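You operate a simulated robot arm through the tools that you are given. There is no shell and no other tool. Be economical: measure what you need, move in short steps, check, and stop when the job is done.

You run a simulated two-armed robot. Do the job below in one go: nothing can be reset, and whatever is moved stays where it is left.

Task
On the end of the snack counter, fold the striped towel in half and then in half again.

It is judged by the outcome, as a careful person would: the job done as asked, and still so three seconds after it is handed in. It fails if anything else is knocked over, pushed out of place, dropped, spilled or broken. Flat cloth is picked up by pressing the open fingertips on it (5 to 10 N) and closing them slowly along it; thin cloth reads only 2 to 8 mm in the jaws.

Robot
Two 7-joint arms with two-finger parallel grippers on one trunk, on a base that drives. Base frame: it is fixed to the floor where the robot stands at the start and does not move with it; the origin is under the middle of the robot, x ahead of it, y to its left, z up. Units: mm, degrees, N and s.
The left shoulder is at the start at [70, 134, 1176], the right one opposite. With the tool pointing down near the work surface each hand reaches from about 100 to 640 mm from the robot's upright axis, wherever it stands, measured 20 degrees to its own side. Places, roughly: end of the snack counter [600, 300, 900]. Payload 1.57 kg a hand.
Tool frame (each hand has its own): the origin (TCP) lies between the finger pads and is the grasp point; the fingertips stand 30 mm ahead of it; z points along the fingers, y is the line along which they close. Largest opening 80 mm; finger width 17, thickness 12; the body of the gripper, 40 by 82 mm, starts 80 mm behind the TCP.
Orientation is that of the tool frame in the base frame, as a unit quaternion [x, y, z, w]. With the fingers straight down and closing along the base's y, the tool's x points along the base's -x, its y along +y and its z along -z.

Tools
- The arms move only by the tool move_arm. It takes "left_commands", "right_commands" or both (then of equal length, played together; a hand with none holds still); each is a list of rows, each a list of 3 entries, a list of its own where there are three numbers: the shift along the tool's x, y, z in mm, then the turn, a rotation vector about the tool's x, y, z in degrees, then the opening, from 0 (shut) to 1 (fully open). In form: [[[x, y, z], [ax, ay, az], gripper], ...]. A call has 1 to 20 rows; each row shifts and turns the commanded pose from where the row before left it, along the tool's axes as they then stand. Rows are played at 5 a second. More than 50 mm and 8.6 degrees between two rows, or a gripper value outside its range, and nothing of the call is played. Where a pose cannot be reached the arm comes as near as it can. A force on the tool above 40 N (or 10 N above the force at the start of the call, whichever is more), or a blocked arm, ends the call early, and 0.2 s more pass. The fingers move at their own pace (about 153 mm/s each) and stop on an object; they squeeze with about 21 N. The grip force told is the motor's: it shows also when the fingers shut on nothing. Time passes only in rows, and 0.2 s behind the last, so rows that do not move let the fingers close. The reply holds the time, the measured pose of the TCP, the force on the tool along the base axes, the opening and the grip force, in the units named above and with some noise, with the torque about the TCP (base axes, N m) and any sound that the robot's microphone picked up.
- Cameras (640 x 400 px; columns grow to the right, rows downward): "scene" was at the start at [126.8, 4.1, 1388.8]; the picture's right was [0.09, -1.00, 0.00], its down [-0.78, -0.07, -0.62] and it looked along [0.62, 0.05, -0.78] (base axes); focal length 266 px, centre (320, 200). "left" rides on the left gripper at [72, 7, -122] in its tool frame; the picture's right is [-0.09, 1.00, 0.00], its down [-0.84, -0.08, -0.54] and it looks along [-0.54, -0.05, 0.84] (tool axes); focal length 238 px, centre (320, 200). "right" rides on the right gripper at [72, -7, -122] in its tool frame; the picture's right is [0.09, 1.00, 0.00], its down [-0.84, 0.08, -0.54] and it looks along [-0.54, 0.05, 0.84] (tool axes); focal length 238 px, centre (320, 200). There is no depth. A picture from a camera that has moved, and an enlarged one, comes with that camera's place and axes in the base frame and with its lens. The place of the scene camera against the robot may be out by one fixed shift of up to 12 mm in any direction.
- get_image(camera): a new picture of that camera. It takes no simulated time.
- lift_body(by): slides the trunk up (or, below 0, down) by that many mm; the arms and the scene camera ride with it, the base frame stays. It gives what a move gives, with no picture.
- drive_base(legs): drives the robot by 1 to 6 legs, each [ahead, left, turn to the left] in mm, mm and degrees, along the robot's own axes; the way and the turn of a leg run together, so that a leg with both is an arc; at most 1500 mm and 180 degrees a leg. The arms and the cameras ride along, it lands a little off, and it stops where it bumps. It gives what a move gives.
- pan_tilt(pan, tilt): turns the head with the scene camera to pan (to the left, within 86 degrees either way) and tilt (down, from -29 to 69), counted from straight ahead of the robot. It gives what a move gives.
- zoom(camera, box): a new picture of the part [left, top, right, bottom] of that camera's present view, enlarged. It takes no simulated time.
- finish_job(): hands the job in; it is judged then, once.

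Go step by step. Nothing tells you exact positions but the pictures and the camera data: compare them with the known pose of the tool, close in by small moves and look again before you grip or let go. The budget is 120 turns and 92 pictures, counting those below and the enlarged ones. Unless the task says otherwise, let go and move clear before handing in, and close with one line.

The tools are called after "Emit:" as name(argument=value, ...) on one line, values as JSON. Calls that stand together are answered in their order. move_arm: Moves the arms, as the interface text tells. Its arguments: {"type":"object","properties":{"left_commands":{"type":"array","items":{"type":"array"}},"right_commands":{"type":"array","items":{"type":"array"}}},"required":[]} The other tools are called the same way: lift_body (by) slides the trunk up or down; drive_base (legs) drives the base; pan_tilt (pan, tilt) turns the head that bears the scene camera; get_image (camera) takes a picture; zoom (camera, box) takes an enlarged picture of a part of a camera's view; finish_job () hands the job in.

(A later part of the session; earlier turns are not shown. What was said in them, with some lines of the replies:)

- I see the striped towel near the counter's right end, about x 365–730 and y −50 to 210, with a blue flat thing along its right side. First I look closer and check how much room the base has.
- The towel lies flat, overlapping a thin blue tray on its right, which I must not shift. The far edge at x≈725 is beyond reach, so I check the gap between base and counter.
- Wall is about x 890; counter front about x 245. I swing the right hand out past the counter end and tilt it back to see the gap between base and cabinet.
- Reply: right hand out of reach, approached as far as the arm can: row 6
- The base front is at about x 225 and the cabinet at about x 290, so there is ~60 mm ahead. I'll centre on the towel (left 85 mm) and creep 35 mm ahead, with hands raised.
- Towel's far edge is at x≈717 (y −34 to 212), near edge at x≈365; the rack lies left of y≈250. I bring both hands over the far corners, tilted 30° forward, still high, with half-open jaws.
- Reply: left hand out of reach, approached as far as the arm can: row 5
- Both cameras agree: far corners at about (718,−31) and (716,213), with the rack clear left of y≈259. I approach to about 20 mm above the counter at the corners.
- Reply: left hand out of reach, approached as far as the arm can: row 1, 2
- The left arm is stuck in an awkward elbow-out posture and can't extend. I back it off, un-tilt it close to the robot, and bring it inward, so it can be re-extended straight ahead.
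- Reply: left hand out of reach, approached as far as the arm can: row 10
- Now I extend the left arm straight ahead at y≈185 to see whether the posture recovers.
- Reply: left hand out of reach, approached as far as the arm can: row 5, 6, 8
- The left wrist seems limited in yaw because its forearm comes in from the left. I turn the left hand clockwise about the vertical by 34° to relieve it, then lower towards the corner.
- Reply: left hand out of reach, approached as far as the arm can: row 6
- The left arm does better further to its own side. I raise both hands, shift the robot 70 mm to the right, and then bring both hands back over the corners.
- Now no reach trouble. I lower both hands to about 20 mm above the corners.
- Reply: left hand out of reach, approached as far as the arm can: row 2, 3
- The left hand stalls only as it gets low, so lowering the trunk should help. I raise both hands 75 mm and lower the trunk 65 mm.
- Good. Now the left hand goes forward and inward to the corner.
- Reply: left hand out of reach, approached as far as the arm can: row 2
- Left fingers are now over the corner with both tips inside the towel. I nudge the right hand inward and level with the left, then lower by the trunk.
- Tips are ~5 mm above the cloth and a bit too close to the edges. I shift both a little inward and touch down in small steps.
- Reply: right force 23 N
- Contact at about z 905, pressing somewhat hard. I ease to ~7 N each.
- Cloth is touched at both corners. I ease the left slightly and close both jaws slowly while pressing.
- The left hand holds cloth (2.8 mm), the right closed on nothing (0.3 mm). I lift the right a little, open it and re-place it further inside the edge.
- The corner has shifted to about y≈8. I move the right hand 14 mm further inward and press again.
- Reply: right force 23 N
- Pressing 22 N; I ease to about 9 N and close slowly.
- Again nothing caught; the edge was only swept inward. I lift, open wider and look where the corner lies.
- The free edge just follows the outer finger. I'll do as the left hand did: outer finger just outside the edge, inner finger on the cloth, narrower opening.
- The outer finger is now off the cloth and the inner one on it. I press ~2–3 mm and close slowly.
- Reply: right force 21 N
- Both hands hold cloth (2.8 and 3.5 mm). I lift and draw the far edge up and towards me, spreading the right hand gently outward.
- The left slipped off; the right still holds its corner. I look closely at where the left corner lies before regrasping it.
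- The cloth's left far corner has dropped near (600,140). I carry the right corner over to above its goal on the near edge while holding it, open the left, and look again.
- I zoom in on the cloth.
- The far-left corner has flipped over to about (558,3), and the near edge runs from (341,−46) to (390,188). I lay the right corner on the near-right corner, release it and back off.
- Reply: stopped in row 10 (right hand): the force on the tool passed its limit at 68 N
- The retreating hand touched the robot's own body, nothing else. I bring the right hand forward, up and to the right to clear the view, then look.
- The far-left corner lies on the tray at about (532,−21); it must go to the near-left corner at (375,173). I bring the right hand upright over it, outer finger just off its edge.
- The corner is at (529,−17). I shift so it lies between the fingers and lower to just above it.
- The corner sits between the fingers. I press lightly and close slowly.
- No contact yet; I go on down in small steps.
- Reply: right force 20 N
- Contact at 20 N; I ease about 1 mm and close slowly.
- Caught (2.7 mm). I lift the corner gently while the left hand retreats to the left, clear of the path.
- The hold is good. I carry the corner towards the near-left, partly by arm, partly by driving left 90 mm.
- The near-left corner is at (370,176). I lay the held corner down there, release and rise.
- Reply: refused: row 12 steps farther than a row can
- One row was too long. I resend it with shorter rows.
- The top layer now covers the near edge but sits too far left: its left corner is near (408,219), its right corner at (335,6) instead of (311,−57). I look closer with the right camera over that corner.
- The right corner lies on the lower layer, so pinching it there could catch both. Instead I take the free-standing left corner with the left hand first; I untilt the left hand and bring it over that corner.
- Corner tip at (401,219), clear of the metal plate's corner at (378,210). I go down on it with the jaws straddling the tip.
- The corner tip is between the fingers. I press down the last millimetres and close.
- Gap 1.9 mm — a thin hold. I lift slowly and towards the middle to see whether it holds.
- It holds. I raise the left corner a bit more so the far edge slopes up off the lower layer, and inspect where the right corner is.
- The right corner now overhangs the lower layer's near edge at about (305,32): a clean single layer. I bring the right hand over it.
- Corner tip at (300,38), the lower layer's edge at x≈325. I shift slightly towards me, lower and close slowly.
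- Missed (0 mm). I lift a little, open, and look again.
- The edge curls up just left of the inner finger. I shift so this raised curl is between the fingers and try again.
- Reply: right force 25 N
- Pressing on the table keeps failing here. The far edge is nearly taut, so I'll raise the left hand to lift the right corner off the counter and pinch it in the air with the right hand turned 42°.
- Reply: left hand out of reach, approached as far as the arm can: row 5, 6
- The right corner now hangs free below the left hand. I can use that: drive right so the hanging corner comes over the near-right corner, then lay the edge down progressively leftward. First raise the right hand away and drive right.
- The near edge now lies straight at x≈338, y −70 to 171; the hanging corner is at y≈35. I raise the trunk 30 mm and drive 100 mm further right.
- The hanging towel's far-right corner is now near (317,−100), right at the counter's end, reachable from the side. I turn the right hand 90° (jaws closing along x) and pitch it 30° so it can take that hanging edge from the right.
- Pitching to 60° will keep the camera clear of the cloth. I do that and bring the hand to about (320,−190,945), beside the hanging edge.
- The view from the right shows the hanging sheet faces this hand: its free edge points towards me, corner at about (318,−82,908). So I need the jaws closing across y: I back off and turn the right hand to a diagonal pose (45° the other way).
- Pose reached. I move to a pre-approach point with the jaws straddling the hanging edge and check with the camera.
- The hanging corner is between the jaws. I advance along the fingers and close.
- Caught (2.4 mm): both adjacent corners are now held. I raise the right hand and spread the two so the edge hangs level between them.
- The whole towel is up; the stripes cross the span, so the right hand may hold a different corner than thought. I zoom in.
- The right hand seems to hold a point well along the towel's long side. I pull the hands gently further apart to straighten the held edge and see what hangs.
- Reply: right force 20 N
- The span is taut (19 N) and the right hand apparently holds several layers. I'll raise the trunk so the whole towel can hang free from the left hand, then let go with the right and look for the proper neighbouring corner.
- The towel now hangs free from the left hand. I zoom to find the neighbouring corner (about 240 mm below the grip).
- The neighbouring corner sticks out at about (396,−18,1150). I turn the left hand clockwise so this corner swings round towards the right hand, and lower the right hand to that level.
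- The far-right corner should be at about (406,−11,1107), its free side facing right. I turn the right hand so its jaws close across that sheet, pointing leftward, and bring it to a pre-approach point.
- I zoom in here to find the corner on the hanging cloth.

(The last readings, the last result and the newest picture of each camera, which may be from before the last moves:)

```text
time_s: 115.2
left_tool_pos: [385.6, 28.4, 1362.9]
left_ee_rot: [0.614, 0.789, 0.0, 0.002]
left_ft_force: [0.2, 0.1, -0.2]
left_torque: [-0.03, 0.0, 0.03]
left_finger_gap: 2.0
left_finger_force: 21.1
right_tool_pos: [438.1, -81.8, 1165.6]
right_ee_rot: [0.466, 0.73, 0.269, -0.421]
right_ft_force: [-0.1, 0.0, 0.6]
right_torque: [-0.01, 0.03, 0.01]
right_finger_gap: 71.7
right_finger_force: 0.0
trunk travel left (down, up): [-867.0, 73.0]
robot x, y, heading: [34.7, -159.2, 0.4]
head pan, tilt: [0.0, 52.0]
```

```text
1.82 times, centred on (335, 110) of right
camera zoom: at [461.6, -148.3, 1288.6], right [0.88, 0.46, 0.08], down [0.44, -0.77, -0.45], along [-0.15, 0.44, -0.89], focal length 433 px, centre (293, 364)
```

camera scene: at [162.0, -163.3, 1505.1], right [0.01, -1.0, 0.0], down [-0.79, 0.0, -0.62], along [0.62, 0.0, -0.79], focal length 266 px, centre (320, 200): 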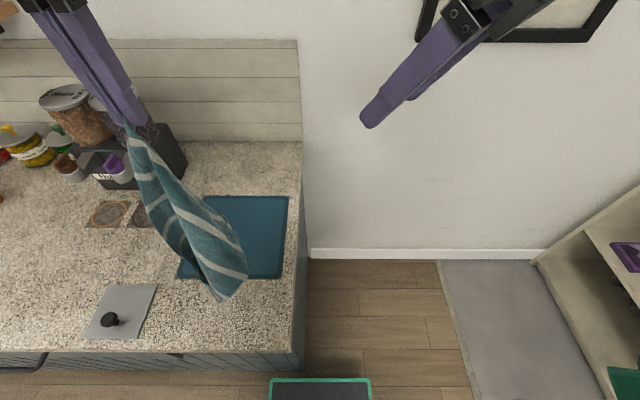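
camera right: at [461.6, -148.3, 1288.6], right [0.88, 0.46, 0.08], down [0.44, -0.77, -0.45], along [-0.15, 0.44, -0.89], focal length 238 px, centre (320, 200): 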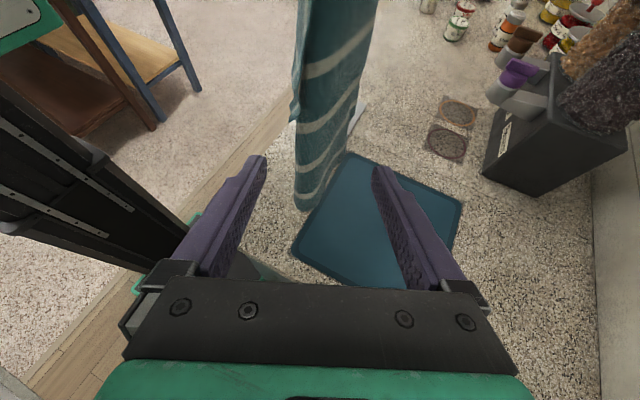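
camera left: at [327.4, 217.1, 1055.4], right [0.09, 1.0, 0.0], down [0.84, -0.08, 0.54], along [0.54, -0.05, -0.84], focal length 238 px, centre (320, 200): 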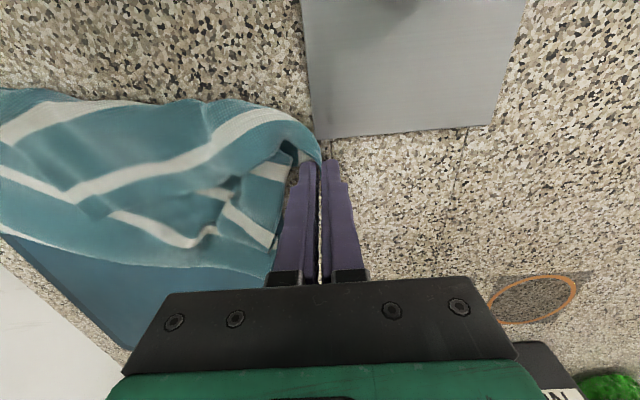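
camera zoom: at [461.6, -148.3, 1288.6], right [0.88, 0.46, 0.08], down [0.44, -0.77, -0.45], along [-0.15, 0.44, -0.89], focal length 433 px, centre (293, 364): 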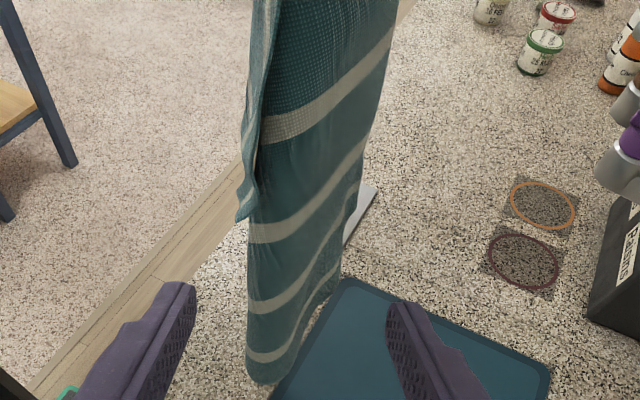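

The corner flap is seen edge-on at its left, which puts it at about (383,−25,1144), parallel to my fingers. I narrow the jaws, slip one finger between flap and body, and close.

Emit:
move_arm(right_commands=[[[15, -17, 5], [0, 0, 0], 0.4], [[15.6, -16.4, 5], [0, 0, 0], 0.4], [[0, 0, 25], [0, 0, 0], 0.4], [[0, 0, 20], [0, 0, 0], 0.4], [[0, 0, 20], [0, 0, 0], 0.4], [[0, 0, 0], [0, 0, 0], 0.4], [[0, 0, 0], [0, 0, 0], 0.2], [[0, 0, 0], [0, 0, 0], 0.1], [[0, 0, 0], [0, 0, 0], 0], [[0, 0, 0], [0, 0, 0], 0], [[0, 0, 0], [0, 0, 0], 0]])

Emit:
zoom(camera="right", box=[180, 0, 480, 280])

```text
time_s: 117.6
left_tool_pos: [386.4, 27.3, 1362.8]
left_ee_rot: [0.614, 0.789, -0.001, 0.002]
left_ft_force: [0.1, 0.2, -0.8]
left_torque: [-0.02, 0.01, 0.03]
left_finger_gap: 1.8
left_finger_force: 20.9
right_tool_pos: [373.3, -21.1, 1155.7]
right_ee_rot: [0.466, 0.73, 0.269, -0.421]
right_ft_force: [1.1, 0.6, -0.2]
right_torque: [0.03, 0.01, 0.01]
right_finger_gap: 1.9
right_finger_force: 21.3
trunk travel left (down, up): [-867.0, 73.0]
robot x, y, heading: [35.4, -163.6, 0.2]
head pan, tilt: [0.0, 52.0]
```

```text
1.43 times, centred on (330, 140) of right
camera zoom: at [396.8, -88.9, 1278.3], right [0.88, 0.46, 0.08], down [0.44, -0.77, -0.45], along [-0.15, 0.44, -0.89], focal length 340 px, centre (306, 286)
```

zoom: 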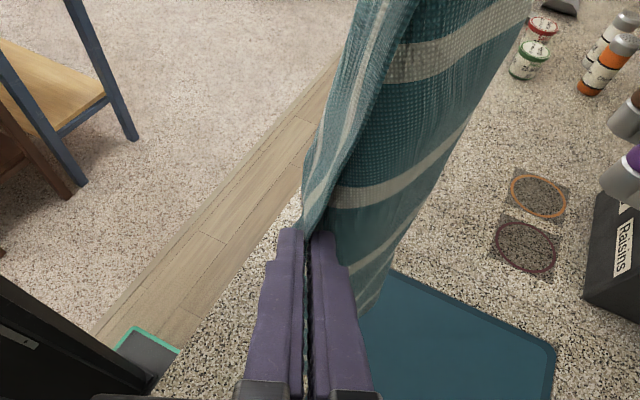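

Caught a single layer (1.9 mm). I raise the right hand level with the left and spread them so the towel hangs like a curtain.

Emit:
move_arm(right_commands=[[[10.1, -7.6, -34], [0, 0, 0], 0], [[10.1, -7.6, -34], [0, 0, 0], 0], [[10.1, -7.6, -34], [0, 0, 0], 0], [[10.1, -7.6, -34], [0, 0, 0], 0], [[10.1, -7.6, -34], [0, 0, 0], 0], [[10.1, -7.6, -34], [0, 0, 0], 0], [[10.1, -7.6, -34], [0, 0, 0], 0], [[0, 0, 0], [0, 0, 0], 0], [[0, 0, 0], [0, 0, 0], 0], [[0, 0, 0], [0, 0, 0], 0]])

Emit:
get_image(camera="scene")

```text
time_s: 119.8
left_tool_pos: [385.3, 26.7, 1363.5]
left_ee_rot: [0.615, 0.789, -0.001, 0.004]
left_ft_force: [0.0, -19.8, -1.2]
left_torque: [-0.59, -0.01, 0.19]
left_finger_gap: 1.9
left_finger_force: 20.9
right_tool_pos: [395.9, -199.5, 1334.4]
right_ee_rot: [0.465, 0.73, 0.269, -0.422]
right_ft_force: [0.5, 19.3, 0.5]
right_torque: [0.13, 0.03, -0.23]
right_finger_gap: 2.1
right_finger_force: 21.3
trunk travel left (down, up): [-867.0, 73.0]
robot x, y, heading: [36.2, -162.3, 0.1]
head pan, tilt: [0.0, 52.0]
```

```text
7 pictures are left
camera scene: at [161.6, -163.4, 1505.1], right [0.01, -1.0, 0.0], down [-0.79, 0.0, -0.62], along [0.62, 0.0, -0.79], focal length 266 px, centre (320, 200)
```

scene: 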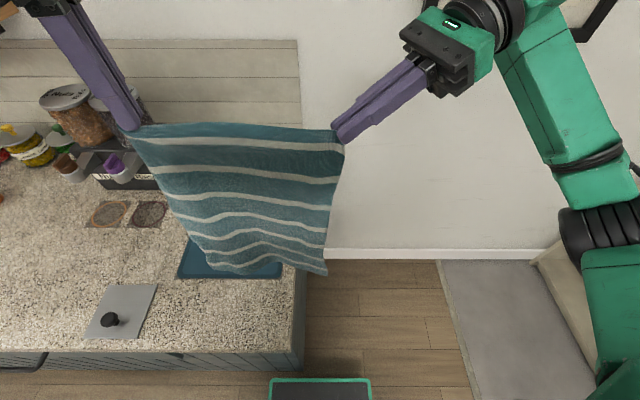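

Excellent: the towel hangs as a flat curtain between both hands. I ease the tension, bring it 45 mm nearer, and drive left so it is over its original place.

Emit:
move_arm(left_commands=[[[5.3, -21.9, 0], [0, 0, 0], 0], [[5.3, -21.9, 0], [0, 0, 0], 0], [[0, 0, 0], [0, 0, 0], 0]], right_commands=[[[5.7, -19.5, 9.8], [0, 0, 0], 0], [[5.7, -19.5, 9.8], [0, 0, 0], 0], [[0, 0, 0], [0, 0, 0], 0]])

Emit:
drive_base(legs=[[0, 122, 0]])

Emit:
lift_body(by=-75)

Emit:
get_image(camera="scene")

```text
time_s: 120.6
left_tool_pos: [342.9, 26.0, 1363.8]
left_ee_rot: [0.615, 0.789, 0.0, 0.003]
left_ft_force: [-0.2, -10.5, -0.8]
left_torque: [-0.34, -0.01, 0.12]
left_finger_gap: 1.9
left_finger_force: 20.9
right_tool_pos: [354.9, -196.3, 1332.7]
right_ee_rot: [0.466, 0.729, 0.268, -0.423]
right_ft_force: [0.7, 9.3, -0.4]
right_torque: [0.06, 0.03, -0.1]
right_finger_gap: 2.2
right_finger_force: 21.0
trunk travel left (down, up): [-867.0, 73.0]
robot x, y, heading: [33.7, -163.8, 0.5]
head pan, tilt: [0.0, 52.0]
```

```text
time_s: 121.8
left_tool_pos: [341.6, 144.4, 1364.0]
left_ee_rot: [0.615, 0.789, 0.0, 0.003]
left_ft_force: [0.3, -9.9, -0.4]
left_torque: [-0.3, -0.01, 0.11]
left_finger_gap: 1.7
left_finger_force: 20.9
right_tool_pos: [353.1, -79.4, 1332.9]
right_ee_rot: [0.465, 0.73, 0.269, -0.423]
right_ft_force: [0.2, 9.2, 0.1]
right_torque: [0.09, -0.01, -0.13]
right_finger_gap: 1.9
right_finger_force: 21.3
trunk travel left (down, up): [-867.0, 73.0]
robot x, y, heading: [36.4, -39.3, 0.3]
head pan, tilt: [0.0, 52.0]
```

```text
time_s: 123.0
left_tool_pos: [340.7, 146.9, 1288.2]
left_ee_rot: [0.615, 0.789, 0.0, 0.003]
left_ft_force: [1.1, -9.1, -0.6]
left_torque: [-0.31, -0.01, 0.07]
left_finger_gap: 1.3
left_finger_force: 20.8
right_tool_pos: [351.6, -76.6, 1259.6]
right_ee_rot: [0.466, 0.73, 0.269, -0.422]
right_ft_force: [-0.7, 9.8, 0.3]
right_torque: [0.05, -0.01, -0.17]
right_finger_gap: 1.7
right_finger_force: 21.4
trunk travel left (down, up): [-792.0, 148.0]
robot x, y, heading: [35.4, -43.9, 0.3]
head pan, tilt: [0.0, 52.0]
```

```text
6 pictures are left
camera scene: at [160.8, -43.2, 1430.1], right [0.01, -1.0, 0.0], down [-0.79, 0.0, -0.62], along [0.62, 0.0, -0.79], focal length 266 px, centre (320, 200)
```

scene: 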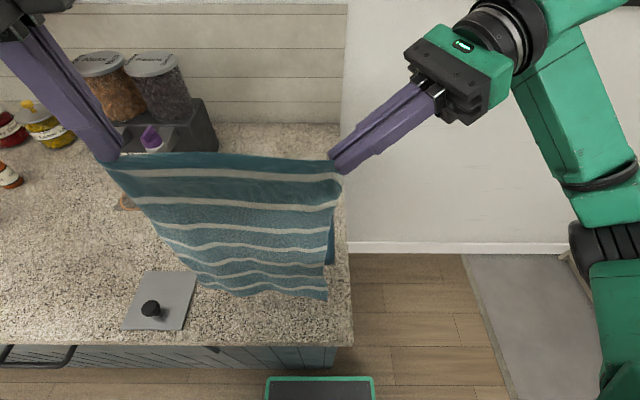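

The near edge is just touching the counter at x≈335. I now lay the near half forward: lower and advance alternately by 176 mm.

Emit:
lift_body(by=-36)

Emit:
move_arm(left_commands=[[[-5.1, 21.4, 11], [0, 0, 0], 0], [[-5.1, 21.4, 11], [0, 0, 0], 0]], right_commands=[[[-14.2, 19.9, -2.6], [0, 0, 0], 0], [[-14.2, 19.9, -2.6], [0, 0, 0], 0]])

Emit:
lift_body(by=-22)

Emit:
move_arm(left_commands=[[[-5.1, 21.4, 11], [0, 0, 0], 0], [[-5.1, 21.4, 11], [0, 0, 0], 0]], right_commands=[[[-14.2, 19.9, -2.6], [0, 0, 0], 0], [[-14.2, 19.9, -2.6], [0, 0, 0], 0]])

Emit:
lift_body(by=-22)

Emit:
move_arm(left_commands=[[[-5.1, 21.4, 11], [0, 0, 0], 0], [[-5.1, 21.4, 11], [0, 0, 0], 0]], right_commands=[[[-14.2, 19.9, -2.6], [0, 0, 0], 0], [[-14.2, 19.9, -2.6], [0, 0, 0], 0]])

Emit:
get_image(camera="scene")

```text
time_s: 123.8
left_tool_pos: [341.1, 146.6, 1251.7]
left_ee_rot: [0.615, 0.789, 0.0, 0.003]
left_ft_force: [0.0, -9.0, -0.3]
left_torque: [-0.3, 0.0, 0.11]
left_finger_gap: 1.6
left_finger_force: 20.7
right_tool_pos: [351.2, -76.0, 1222.9]
right_ee_rot: [0.466, 0.73, 0.268, -0.421]
right_ft_force: [-0.8, 9.2, -0.3]
right_torque: [0.08, -0.02, -0.09]
right_finger_gap: 2.0
right_finger_force: 21.4
trunk travel left (down, up): [-756.0, 184.0]
robot x, y, heading: [36.3, -40.1, 0.4]
head pan, tilt: [0.0, 52.0]
```

```text
time_s: 124.4
left_tool_pos: [388.0, 148.2, 1227.4]
left_ee_rot: [0.615, 0.789, -0.001, 0.002]
left_ft_force: [0.6, -9.5, -1.0]
left_torque: [-0.33, 0.02, 0.1]
left_finger_gap: 1.6
left_finger_force: 20.7
right_tool_pos: [399.0, -73.7, 1198.3]
right_ee_rot: [0.466, 0.729, 0.269, -0.423]
right_ft_force: [-0.1, 9.8, -0.5]
right_torque: [0.09, 0.02, -0.13]
right_finger_gap: 1.8
right_finger_force: 21.2
trunk travel left (down, up): [-756.0, 184.0]
robot x, y, heading: [35.1, -42.2, 0.4]
head pan, tilt: [0.0, 52.0]
```

```text
time_s: 125.0
left_tool_pos: [385.9, 149.5, 1207.9]
left_ee_rot: [0.615, 0.789, -0.001, 0.003]
left_ft_force: [0.5, -10.1, 0.5]
left_torque: [-0.34, -0.03, 0.05]
left_finger_gap: 1.8
left_finger_force: 21.6
right_tool_pos: [396.2, -74.4, 1177.3]
right_ee_rot: [0.466, 0.729, 0.269, -0.422]
right_ft_force: [0.2, 8.6, 1.2]
right_torque: [0.07, 0.01, -0.09]
right_finger_gap: 1.8
right_finger_force: 21.2
trunk travel left (down, up): [-734.0, 206.0]
robot x, y, heading: [33.1, -42.7, 0.2]
head pan, tilt: [0.0, 52.0]
```

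```text
time_s: 125.6
left_tool_pos: [431.9, 150.0, 1184.9]
left_ee_rot: [0.615, 0.789, -0.002, 0.002]
left_ft_force: [1.1, -10.5, -0.6]
left_torque: [-0.34, 0.0, 0.1]
left_finger_gap: 1.6
left_finger_force: 21.6
right_tool_pos: [441.6, -74.6, 1154.2]
right_ee_rot: [0.466, 0.729, 0.268, -0.423]
right_ft_force: [0.7, 10.3, 0.0]
right_torque: [0.06, 0.03, -0.13]
right_finger_gap: 2.1
right_finger_force: 21.0
trunk travel left (down, up): [-734.0, 206.0]
robot x, y, heading: [36.7, -40.0, 0.3]
head pan, tilt: [0.0, 52.0]
```

```text
time_s: 126.3
left_tool_pos: [430.2, 149.1, 1163.6]
left_ee_rot: [0.615, 0.789, 0.0, 0.002]
left_ft_force: [0.5, -10.6, -0.3]
left_torque: [-0.33, -0.02, 0.12]
left_finger_gap: 1.8
left_finger_force: 20.7
right_tool_pos: [439.2, -74.7, 1132.2]
right_ee_rot: [0.466, 0.73, 0.269, -0.422]
right_ft_force: [-0.5, 9.8, 0.3]
right_torque: [0.09, 0.0, -0.14]
right_finger_gap: 1.9
right_finger_force: 21.1
trunk travel left (down, up): [-712.0, 228.0]
robot x, y, heading: [38.8, -43.2, 0.5]
head pan, tilt: [0.0, 52.0]
```

```text
time_s: 126.9
left_tool_pos: [476.0, 150.1, 1140.9]
left_ee_rot: [0.616, 0.788, -0.003, 0.002]
left_ft_force: [-0.3, -11.9, -0.5]
left_torque: [-0.37, -0.02, 0.08]
left_finger_gap: 1.7
left_finger_force: 21.3
right_tool_pos: [484.8, -75.2, 1110.4]
right_ee_rot: [0.466, 0.729, 0.268, -0.423]
right_ft_force: [0.8, 11.5, 0.0]
right_torque: [0.12, 0.03, -0.14]
right_finger_gap: 1.9
right_finger_force: 20.6
trunk travel left (down, up): [-712.0, 228.0]
robot x, y, heading: [30.7, -38.9, 0.6]
head pan, tilt: [0.0, 52.0]
```

```text
5 pictures are left
camera scene: at [163.3, -42.4, 1349.9], right [0.01, -1.0, 0.0], down [-0.79, -0.01, -0.61], along [0.61, 0.0, -0.79], focal length 266 px, centre (320, 200)
```

scene: 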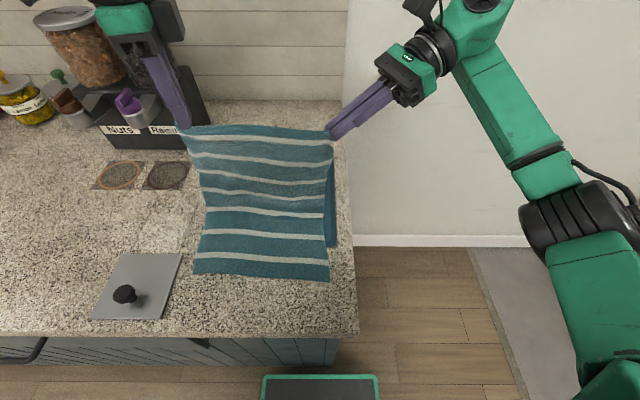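

The near half is lying smoothly (near edge at x≈337). One more advance to the fold line, then I bring both hands back over to lay the second half, stopping ~25 mm above.

Emit:
lift_body(by=-22)

Emit:
move_arm(left_commands=[[[-4.4, 18.5, 11], [0, 0, 0], 0], [[-4.4, 18.5, 11], [0, 0, 0], 0]], right_commands=[[[-13.6, 17.2, -1.5], [0, 0, 0], 0], [[-13.6, 17.2, -1.5], [0, 0, 0], 0]])

Emit:
move_arm(left_commands=[[[6.3, -26.2, 11], [0, 0, 0], 0], [[6.1, -25.3, 14], [0, 0, 0], 0], [[5.8, -24.3, 17], [0, 0, 0], 0], [[5.4, -22.4, 20], [0, 0, 0], 0], [[4.9, -20.4, 22], [0, 0, 0], 0], [[4.2, -17.5, 23], [0, 0, 0], 0], [[3.5, -14.6, 25], [0, 0, 0], 0], [[0, 0, 0], [0, 0, 0], 0]], right_commands=[[[-3, -24.5, 14.9], [0, 0, 0], 0], [[-5.3, -23.6, 15.8], [0, 0, 0], 0], [[-7.7, -22.7, 16.7], [0, 0, 0], 0], [[-10.7, -20.8, 17.4], [0, 0, 0], 0], [[-12.8, -19, 17.7], [0, 0, 0], 0], [[-14.4, -16.3, 17.1], [0, 0, 0], 0], [[-16.3, -13.6, 16.8], [0, 0, 0], 0], [[0, 0, 0], [0, 0, 0], 0]])

Emit:
get_image(camera="scene")

```text
time_s: 127.6
left_tool_pos: [473.5, 149.5, 1119.3]
left_ee_rot: [0.615, 0.789, -0.001, 0.002]
left_ft_force: [0.3, -12.8, 0.0]
left_torque: [-0.37, -0.02, 0.12]
left_finger_gap: 1.7
left_finger_force: 21.3
right_tool_pos: [482.1, -74.6, 1089.9]
right_ee_rot: [0.466, 0.73, 0.269, -0.422]
right_ft_force: [-0.2, 12.6, 0.0]
right_torque: [0.13, 0.0, -0.17]
right_finger_gap: 2.1
right_finger_force: 20.9
trunk travel left (down, up): [-690.0, 250.0]
robot x, y, heading: [34.7, -38.7, 0.5]
head pan, tilt: [0.0, 52.0]
```

```text
time_s: 128.2
left_tool_pos: [511.8, 152.8, 1095.8]
left_ee_rot: [0.615, 0.788, -0.002, 0.003]
left_ft_force: [-0.3, -15.5, 0.0]
left_torque: [-0.52, -0.02, 0.17]
left_finger_gap: 2.0
left_finger_force: 20.5
right_tool_pos: [523.1, -74.6, 1066.7]
right_ee_rot: [0.466, 0.729, 0.269, -0.423]
right_ft_force: [-0.3, 15.4, 0.3]
right_torque: [0.15, 0.03, -0.21]
right_finger_gap: 1.6
right_finger_force: 20.7
trunk travel left (down, up): [-690.0, 250.0]
robot x, y, heading: [35.0, -42.5, 0.5]
head pan, tilt: [0.0, 52.0]
```

```text
time_s: 130.0
left_tool_pos: [358.3, 147.8, 967.0]
left_ee_rot: [0.615, 0.788, -0.001, 0.003]
left_ft_force: [0.2, -5.7, 0.0]
left_torque: [-0.22, 0.01, 0.08]
left_finger_gap: 2.0
left_finger_force: 20.8
right_tool_pos: [364.5, -73.6, 946.6]
right_ee_rot: [0.466, 0.73, 0.269, -0.422]
right_ft_force: [0.0, 6.6, 0.2]
right_torque: [0.01, 0.0, -0.04]
right_finger_gap: 1.8
right_finger_force: 21.3
trunk travel left (down, up): [-690.0, 250.0]
robot x, y, heading: [33.1, -38.1, 0.3]
head pan, tilt: [0.0, 52.0]
```

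```text
4 pictures are left
camera scene: at [161.1, -43.1, 1328.0], right [0.01, -1.0, 0.0], down [-0.79, 0.0, -0.62], along [0.62, 0.0, -0.79], focal length 266 px, centre (320, 200)
```

scene: 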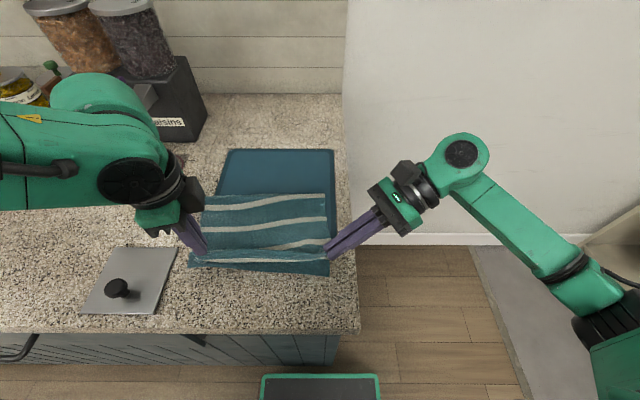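

The fold lies well: fold line at x≈508, near edges at x≈337. I lower the last bit, release both top corners and rise 25 mm, then turn the right hand steeper for the next grip.

Emit:
move_arm(left_commands=[[[1.7, -6.8, 13], [0, 0, 0], 0], [[1.6, -6.8, 12], [0, 0, 0], 0], [[0, 0, 0], [0, 0, 0], 0.1], [[0, 0, 0], [0, 0, 0], 0.25], [[0, 0, 0], [0, 0, 0], 0.4], [[0, 0, 0], [0, 0, 0], 0.4], [[0, 0, -25], [0, 0, 0], 0.4], [[0, 0, 0], [0, 0, 0], 0.4], [[0, 0, 0], [0, 0, 0], 0.4], [[0, 0, 0], [0, 0, 0], 0.4], [[0, 0, 0], [0, 0, 0], 0.4], [[0, 0, 0], [0, 0, 0], 0.4]], right_commands=[[[-7.6, -4.5, 6.9], [0, 0, 0], 0], [[-7.6, -4.5, 6.8], [0, 0, 0], 0], [[0, 0, 0], [0, 0, 0], 0.1], [[0, 0, 0], [0, 0, 0], 0.25], [[0, 0, 0], [0, 0, 0], 0.4], [[0, 0, 0], [0, 0, 0], 0.4], [[13, 0, -7.5], [0, 0, 0], 0.4], [[13, 0, -7.5], [0, 0, 0], 0.4], [[0, 0, 0], [0, -7.5, 0], 0.4], [[0, 0, 0], [0, -7.5, 0], 0.4], [[0, 0, 0], [0, -7.5, 0], 0.4], [[0, 0, 0], [0, -7.5, 0], 0.4]])

Emit:
zoom(camera="scene", box=[160, 150, 360, 300])

```text
time_s: 132.6
left_tool_pos: [361.7, 148.8, 984.7]
left_ee_rot: [0.615, 0.789, -0.003, 0.004]
left_ft_force: [0.9, 0.0, -0.2]
left_torque: [0.03, -0.01, 0.01]
left_finger_gap: 32.0
left_finger_force: 0.1
left hand out of reach, approached as far as the arm can: row 1, 2
right_tool_pos: [356.0, -73.3, 957.8]
right_ee_rot: [0.521, 0.814, 0.139, -0.217]
right_ft_force: [0.2, 0.0, 0.0]
right_torque: [-0.01, 0.02, 0.01]
right_finger_gap: 31.9
right_finger_force: 0.0
trunk travel left (down, up): [-690.0, 250.0]
robot x, y, heading: [33.8, -43.1, 0.5]
head pan, tilt: [0.0, 52.0]
```

```text
2.67 times, centred on (260, 225) of scene
camera zoom: at [160.9, -41.2, 1328.1], right [0.01, -1.0, 0.0], down [-0.79, -0.01, -0.62], along [0.62, 0.0, -0.79], focal length 710 px, centre (480, 133)
```

zoom: 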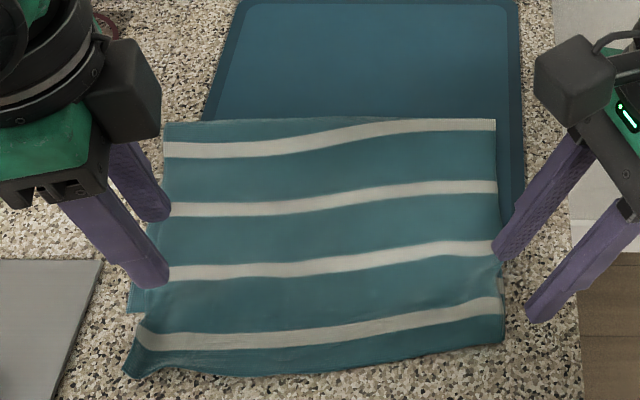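

The first fold is very neat: fold line at x≈506, open edges at x≈325, y −55 to ~190. For the second fold I'll grip that fold line with both hands (far finger just beyond it, near finger on the cloth). I move over it first.

Emit:
move_arm(left_commands=[[[-6.6, 27.4, 0], [0, 0, 0], 0.42], [[-6.6, 27.4, 0], [0, 0, 0], 0.42], [[-6.6, 27.4, 0], [0, 0, 0], 0.42], [[-6.6, 27.4, 0], [0, 0, 0], 0.42], [[-6.6, 27.4, 0], [0, 0, 0], 0.42]], right_commands=[[[-6.9, 30.1, -5.5], [0, 0, 0], 0.42], [[-6.9, 30.1, -5.5], [0, 0, 0], 0.42], [[-6.9, 30.1, -5.5], [0, 0, 0], 0.42], [[-6.9, 30.1, -5.5], [0, 0, 0], 0.42], [[-6.9, 30.1, -5.5], [0, 0, 0], 0.42]])

Emit:
lift_body(by=-22)

Emit:
get_image(camera="left")

```text
time_s: 133.8
left_tool_pos: [501.7, 155.6, 985.4]
left_ee_rot: [0.615, 0.789, -0.002, 0.002]
left_ft_force: [-0.2, -1.0, -0.9]
left_torque: [-0.01, 0.03, -0.02]
left_finger_gap: 33.8
left_finger_force: 0.2
right_tool_pos: [512.5, -48.8, 965.5]
right_ee_rot: [0.519, 0.814, 0.138, -0.219]
right_ft_force: [0.3, 0.5, -0.1]
right_torque: [0.01, 0.05, 0.06]
right_finger_gap: 33.8
right_finger_force: 0.0
trunk travel left (down, up): [-690.0, 250.0]
robot x, y, heading: [37.0, -39.6, 0.5]
head pan, tilt: [0.0, 52.0]
```

```text
time_s: 134.5
left_tool_pos: [499.6, 152.5, 965.0]
left_ee_rot: [0.615, 0.789, -0.001, 0.003]
left_ft_force: [-0.1, -0.6, -0.1]
left_torque: [0.01, -0.01, 0.02]
left_finger_gap: 33.4
left_finger_force: 0.0
right_tool_pos: [510.4, -50.4, 945.7]
right_ee_rot: [0.519, 0.815, 0.139, -0.218]
right_ft_force: [0.2, -0.8, 0.1]
right_torque: [0.0, 0.02, 0.01]
right_finger_gap: 33.6
right_finger_force: 0.1
trunk travel left (down, up): [-668.0, 272.0]
robot x, y, heading: [33.4, -42.7, 0.3]
head pan, tilt: [0.0, 52.0]
```

```text
2 pictures are left
camera left: at [488.7, 225.9, 1086.6], right [0.99, 0.15, 0.0], down [0.13, -0.83, 0.55], along [0.09, -0.54, -0.84], focal length 238 px, centre (320, 200)
```

left: 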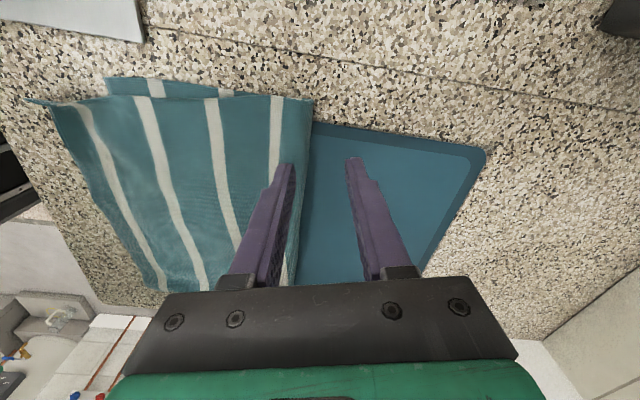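

From the left camera the fold line is at x≈491–495, a bit nearer than thought. I shift both hands back ~12 mm and lower to just above contact.

Emit:
move_arm(left_commands=[[[12.7, -10.3, 8], [0, 0, 0], 0.42], [[0, 0, 14], [0, 0, 0], 0.42], [[0, 0, 8], [0, 0, 0], 0.42], [[0, 0, 3], [0, 0, 0], 0.42], [[0, 0, 0], [0, 0, 0], 0.42]], right_commands=[[[4.4, -10.9, 2.5], [0, 0, 0], 0.42], [[-3, 0, 5.2], [0, 0, 0], 0.42], [[-2.5, 0, 4.3], [0, 0, 0], 0.42], [[-1, 0, 1.7], [0, 0, 0], 0.42], [[0, 0, 0], [0, 0, 0], 0.42]])

```text
time_s: 135.7
left_tool_pos: [487.1, 162.5, 931.6]
left_ee_rot: [0.614, 0.789, -0.001, 0.003]
left_ft_force: [1.1, 0.3, 3.9]
left_torque: [0.04, 0.07, -0.02]
left_finger_gap: 33.1
left_finger_force: 0.1
right_tool_pos: [500.1, -48.9, 931.6]
right_ee_rot: [0.519, 0.814, 0.14, -0.219]
right_ft_force: [0.4, -0.1, 1.3]
right_torque: [0.01, 0.01, 0.02]
right_finger_gap: 33.9
right_finger_force: 0.0
trunk travel left (down, up): [-668.0, 272.0]
robot x, y, heading: [35.0, -40.4, 0.8]
head pan, tilt: [0.0, 52.0]
```

Both just touch. I press about 1–2 mm more and close slowly.

Emit:
move_arm(left_commands=[[[0, 0, 1.2], [0, 0, 0], 0.42], [[0, 0, 0], [0, 0, 0], 0.37], [[0, 0, 0], [0, 0, 0], 0.32], [[0, 0, 0], [0, 0, 0], 0.27], [[0, 0, 0], [0, 0, 0], 0.22], [[0, 0, 0], [0, 0, 0], 0.17], [[0, 0, 0], [0, 0, 0], 0.12], [[0, 0, 0], [0, 0, 0], 0.07], [[0, 0, 0], [0, 0, 0], 0], [[0, 0, 0], [0, 0, 0], 0], [[0, 0, 0], [0, 0, 0], 0]], right_commands=[[[-0.9, 0, 1.6], [0, 0, 0], 0.42], [[0, 0, 0], [0, 0, 0], 0.37], [[0, 0, 0], [0, 0, 0], 0.32], [[0, 0, 0], [0, 0, 0], 0.27], [[0, 0, 0], [0, 0, 0], 0.22], [[0, 0, 0], [0, 0, 0], 0.17], [[0, 0, 0], [0, 0, 0], 0.12], [[0, 0, 0], [0, 0, 0], 0.07], [[0, 0, 0], [0, 0, 0], 0], [[0, 0, 0], [0, 0, 0], 0], [[0, 0, 0], [0, 0, 0], 0]])

```text
time_s: 138.1
left_tool_pos: [485.8, 162.2, 932.3]
left_ee_rot: [0.615, 0.788, 0.0, 0.004]
left_ft_force: [-1.5, -2.2, 14.3]
left_torque: [-0.04, 0.1, 0.02]
left_finger_gap: 2.2
left_finger_force: 20.8
right_tool_pos: [497.7, -50.8, 930.4]
right_ee_rot: [0.519, 0.814, 0.14, -0.219]
right_ft_force: [0.8, 1.3, -0.7]
right_torque: [-0.02, 0.02, 0.0]
right_finger_gap: 2.4
right_finger_force: 21.3
trunk travel left (down, up): [-668.0, 272.0]
robot x, y, heading: [32.9, -35.9, 0.6]
head pan, tilt: [0.0, 52.0]
```

Both read about 2.3 mm. I lift the fold in an arc halfway and check that both layers come along.

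Emit:
move_arm(left_commands=[[[0.9, -3.6, -23.2], [0, 0, 0], 0], [[2.5, -10.3, -20.9], [0, 0, 0], 0], [[3.9, -16.1, -16.6], [0, 0, 0], 0], [[4.9, -20.3, -10.6], [0, 0, 0], 0], [[0, 0, 0], [0, 0, 0], 0]], right_commands=[[[13, -3.4, -19.3], [0, 0, 0], 0], [[14.4, -9.6, -15.9], [0, 0, 0], 0], [[14.4, -15, -10.9], [0, 0, 0], 0], [[12.9, -18.9, -4.8], [0, 0, 0], 0], [[0, 0, 0], [0, 0, 0], 0]])

Emit:
zoom(camera="scene", box=[150, 120, 380, 300])

```text
time_s: 139.3
left_tool_pos: [433.0, 163.6, 1000.0]
left_ee_rot: [0.615, 0.788, -0.002, 0.002]
left_ft_force: [0.2, -0.1, -0.7]
left_torque: [-0.01, 0.01, 0.0]
left_finger_gap: 2.1
left_finger_force: 21.0
right_tool_pos: [448.5, -49.9, 1001.7]
right_ee_rot: [0.52, 0.813, 0.139, -0.219]
right_ft_force: [0.6, -0.5, 0.4]
right_torque: [0.04, 0.03, 0.04]
right_finger_gap: 2.2
right_finger_force: 20.9
trunk travel left (down, up): [-668.0, 272.0]
robot x, y, heading: [31.4, -38.3, 0.2]
head pan, tilt: [0.0, 52.0]
```

```text
2.22 times, centred on (265, 210) of scene
camera zoom: at [162.1, -42.4, 1306.0], right [0.01, -1.0, 0.0], down [-0.79, -0.01, -0.61], along [0.61, 0.0, -0.79], focal length 591 px, centre (442, 178)
```

zoom: 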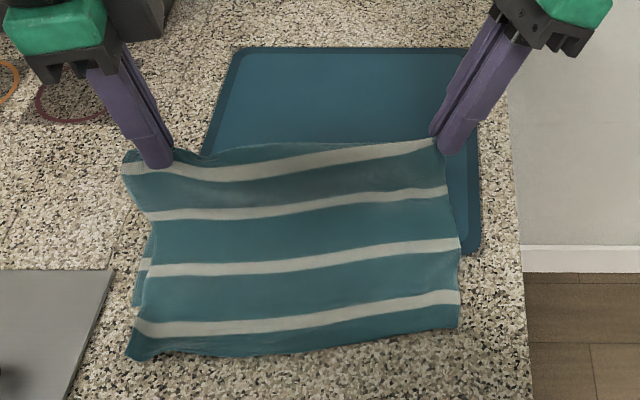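

Both layers rise together cleanly. I carry the fold on over to the near edge, just above it.

Emit:
move_arm(left_commands=[[[5.4, -22.4, -2], [0, 0, 0], 0], [[5.4, -22.4, 5], [0, 0, 0], 0], [[4.9, -20.4, 12], [0, 0, 0], 0], [[4, -16.5, 17], [0, 0, 0], 0], [[2.8, -11.7, 18], [0, 0, 0], 0], [[0, 0, 0], [0, 0, 0], 0]], right_commands=[[[9.4, -20.8, 3.1], [0, 0, 0], 0], [[5.9, -20.8, 9.1], [0, 0, 0], 0], [[1.7, -19, 14.8], [0, 0, 0], 0], [[-2.3, -15.4, 18.3], [0, 0, 0], 0], [[-3.5, -13.6, 18.8], [0, 0, 0], 0], [[0, 0, 0], [0, 0, 0], 0]])

```text
time_s: 140.7
left_tool_pos: [349.7, 165.3, 961.7]
left_ee_rot: [0.614, 0.789, -0.002, 0.003]
left_ft_force: [-0.9, 0.0, -0.6]
left_torque: [-0.01, 0.02, 0.01]
left_finger_gap: 2.1
left_finger_force: 21.1
left hand out of reach, approached as far as the arm can: row 5
right_tool_pos: [346.8, -47.3, 949.7]
right_ee_rot: [0.52, 0.814, 0.139, -0.218]
right_ft_force: [-0.3, 0.6, -0.8]
right_torque: [-0.01, -0.01, 0.05]
right_finger_gap: 2.2
right_finger_force: 20.4
trunk travel left (down, up): [-668.0, 272.0]
robot x, y, heading: [37.5, -39.1, 0.4]
head pan, tilt: [0.0, 52.0]
```

The left is near its low limit, so the last descent goes by the trunk, with a small left-hand correction towards me.

Emit:
lift_body(by=-13)

Emit:
move_arm(left_commands=[[[1.7, -7, 0], [0, 0, 0], 0], [[1.7, -7, 0], [0, 0, 0], 0], [[0, 0, 0], [0, 0, 0], 0]], right_commands=[[[4, 0, -7], [0, 0, 0], 0], [[0, 0, 0], [0, 0, 0], 0], [[0, 0, 0], [0, 0, 0], 0]])

Emit:
lift_body(by=-8)

```text
time_s: 141.3
left_tool_pos: [349.4, 163.1, 950.0]
left_ee_rot: [0.615, 0.789, -0.002, 0.003]
left_ft_force: [-0.2, 0.7, -0.1]
left_torque: [0.01, 0.0, 0.0]
left_finger_gap: 2.2
left_finger_force: 20.8
right_tool_pos: [346.5, -50.7, 938.7]
right_ee_rot: [0.519, 0.814, 0.138, -0.218]
right_ft_force: [0.2, -0.3, -0.2]
right_torque: [0.02, 0.02, 0.0]
right_finger_gap: 2.4
right_finger_force: 20.9
trunk travel left (down, up): [-655.0, 285.0]
robot x, y, heading: [39.2, -41.8, 0.5]
head pan, tilt: [0.0, 52.0]
```

```text
time_s: 142.1
left_tool_pos: [349.3, 163.0, 951.1]
left_ee_rot: [0.615, 0.788, -0.001, 0.002]
left_ft_force: [0.1, 0.3, 0.0]
left_torque: [-0.05, 0.0, -0.03]
left_finger_gap: 2.2
left_finger_force: 21.1
left hand out of reach, approached as far as the arm can: row 1, 2
right_tool_pos: [345.8, -48.9, 946.9]
right_ee_rot: [0.52, 0.814, 0.138, -0.219]
right_ft_force: [0.4, -0.9, -0.2]
right_torque: [-0.01, -0.02, -0.01]
right_finger_gap: 2.3
right_finger_force: 20.8
trunk travel left (down, up): [-655.0, 285.0]
robot x, y, heading: [38.7, -40.1, 0.4]
head pan, tilt: [0.0, 52.0]
```

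```text
time_s: 142.7
left_tool_pos: [348.5, 162.2, 941.8]
left_ee_rot: [0.615, 0.789, 0.0, 0.003]
left_ft_force: [0.0, 0.0, 1.4]
left_torque: [-0.02, -0.01, -0.01]
left_finger_gap: 2.4
left_finger_force: 20.7
right_tool_pos: [346.7, -49.1, 939.2]
right_ee_rot: [0.52, 0.814, 0.14, -0.219]
right_ft_force: [-0.6, -0.1, 0.0]
right_torque: [0.02, -0.01, -0.02]
right_finger_gap: 2.3
right_finger_force: 21.3
trunk travel left (down, up): [-647.0, 293.0]
robot x, y, heading: [33.8, -40.6, 0.2]
head pan, tilt: [0.0, 52.0]
```

I back the base 11 mm so the left side aligns with the near edge (right hand compensating), then release both and rise straight up.

Emit:
drive_base(legs=[[-11, 0, 0]])

Emit:
move_arm(left_commands=[[[0, 0, 0], [0, 0, 0], 0], [[0, 0, 2], [0, 0, 0], 0], [[0, 0, 0], [0, 0, 0], 0.08], [[0, 0, 0], [0, 0, 0], 0.16], [[0, 0, 0], [0, 0, 0], 0.22], [[0, 0, 0], [0, 0, 0], 0.22], [[0, 0, -10], [0, 0, 0], 0.22], [[0, 0, -25], [0, 0, 0], 0.22], [[0, 0, -40], [0, 0, 0], 0.22], [[0, 0, -45], [0, 0, 0], 0.22]], right_commands=[[[-2.5, 6.3, -1.5], [0, 0, 0], 0], [[-1.5, 0, 2.6], [0, 0, 0], 0], [[0, 0, 0], [0, 0, 0], 0.08], [[0, 0, 0], [0, 0, 0], 0.16], [[0, 0, 0], [0, 0, 0], 0.22], [[0, 0, 0], [0, 0, 0], 0.22], [[0, 0, -10], [0, 0, 0], 0.22], [[0, 0, -25], [0, 0, 0], 0.22], [[0, 0, -40], [0, 0, 0], 0.22], [[0, 0, -45], [0, 0, 0], 0.22]])

Emit:
zoom(camera="scene", box=[150, 120, 380, 300])

```text
time_s: 143.4
left_tool_pos: [340.1, 162.4, 941.2]
left_ee_rot: [0.615, 0.789, -0.002, 0.003]
left_ft_force: [0.0, -1.0, 1.4]
left_torque: [-0.03, -0.01, 0.01]
left_finger_gap: 2.2
left_finger_force: 20.9
right_tool_pos: [336.5, -48.4, 938.0]
right_ee_rot: [0.521, 0.813, 0.14, -0.219]
right_ft_force: [-0.3, -0.3, -0.1]
right_torque: [0.0, 0.02, -0.02]
right_finger_gap: 2.3
right_finger_force: 21.3
trunk travel left (down, up): [-647.0, 293.0]
robot x, y, heading: [20.7, -44.6, 0.3]
head pan, tilt: [0.0, 52.0]
```

```text
time_s: 145.6
left_tool_pos: [335.6, 162.8, 1060.4]
left_ee_rot: [0.615, 0.789, 0.0, 0.003]
left_ft_force: [-0.4, 0.2, -0.2]
left_torque: [0.03, -0.02, 0.01]
left_finger_gap: 17.5
left_finger_force: 0.1
right_tool_pos: [367.8, -106.8, 1042.6]
right_ee_rot: [0.52, 0.814, 0.139, -0.219]
right_ft_force: [0.1, 1.2, 0.1]
right_torque: [0.02, -0.02, 0.0]
right_finger_gap: 17.5
right_finger_force: 0.0
trunk travel left (down, up): [-647.0, 293.0]
robot x, y, heading: [25.2, -38.9, 0.3]
head pan, tilt: [0.0, 52.0]
```

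```text
2.22 times, centred on (265, 210) of scene
camera zoom: at [149.4, -43.1, 1285.1], right [0.01, -1.0, 0.0], down [-0.79, 0.0, -0.62], along [0.62, 0.0, -0.79], focal length 591 px, centre (442, 178)
```

zoom: 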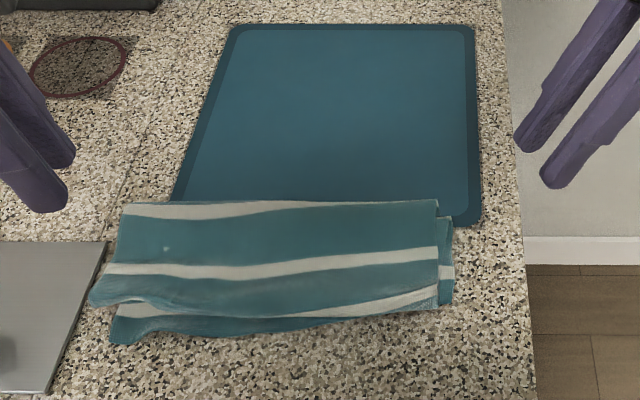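

The towel lies folded in half and in half again as a neat strip; the tray, plate and rack are where they were, and both hands are clear above. I hand the job in.

Emit:
finish_job()

```text
The job is handed in.
```

The striped towel is folded in half and then in half again, and lies as a flat strip on the end of the counter. The layers are a little off at the left end, and the last picture shows nothing else moved.
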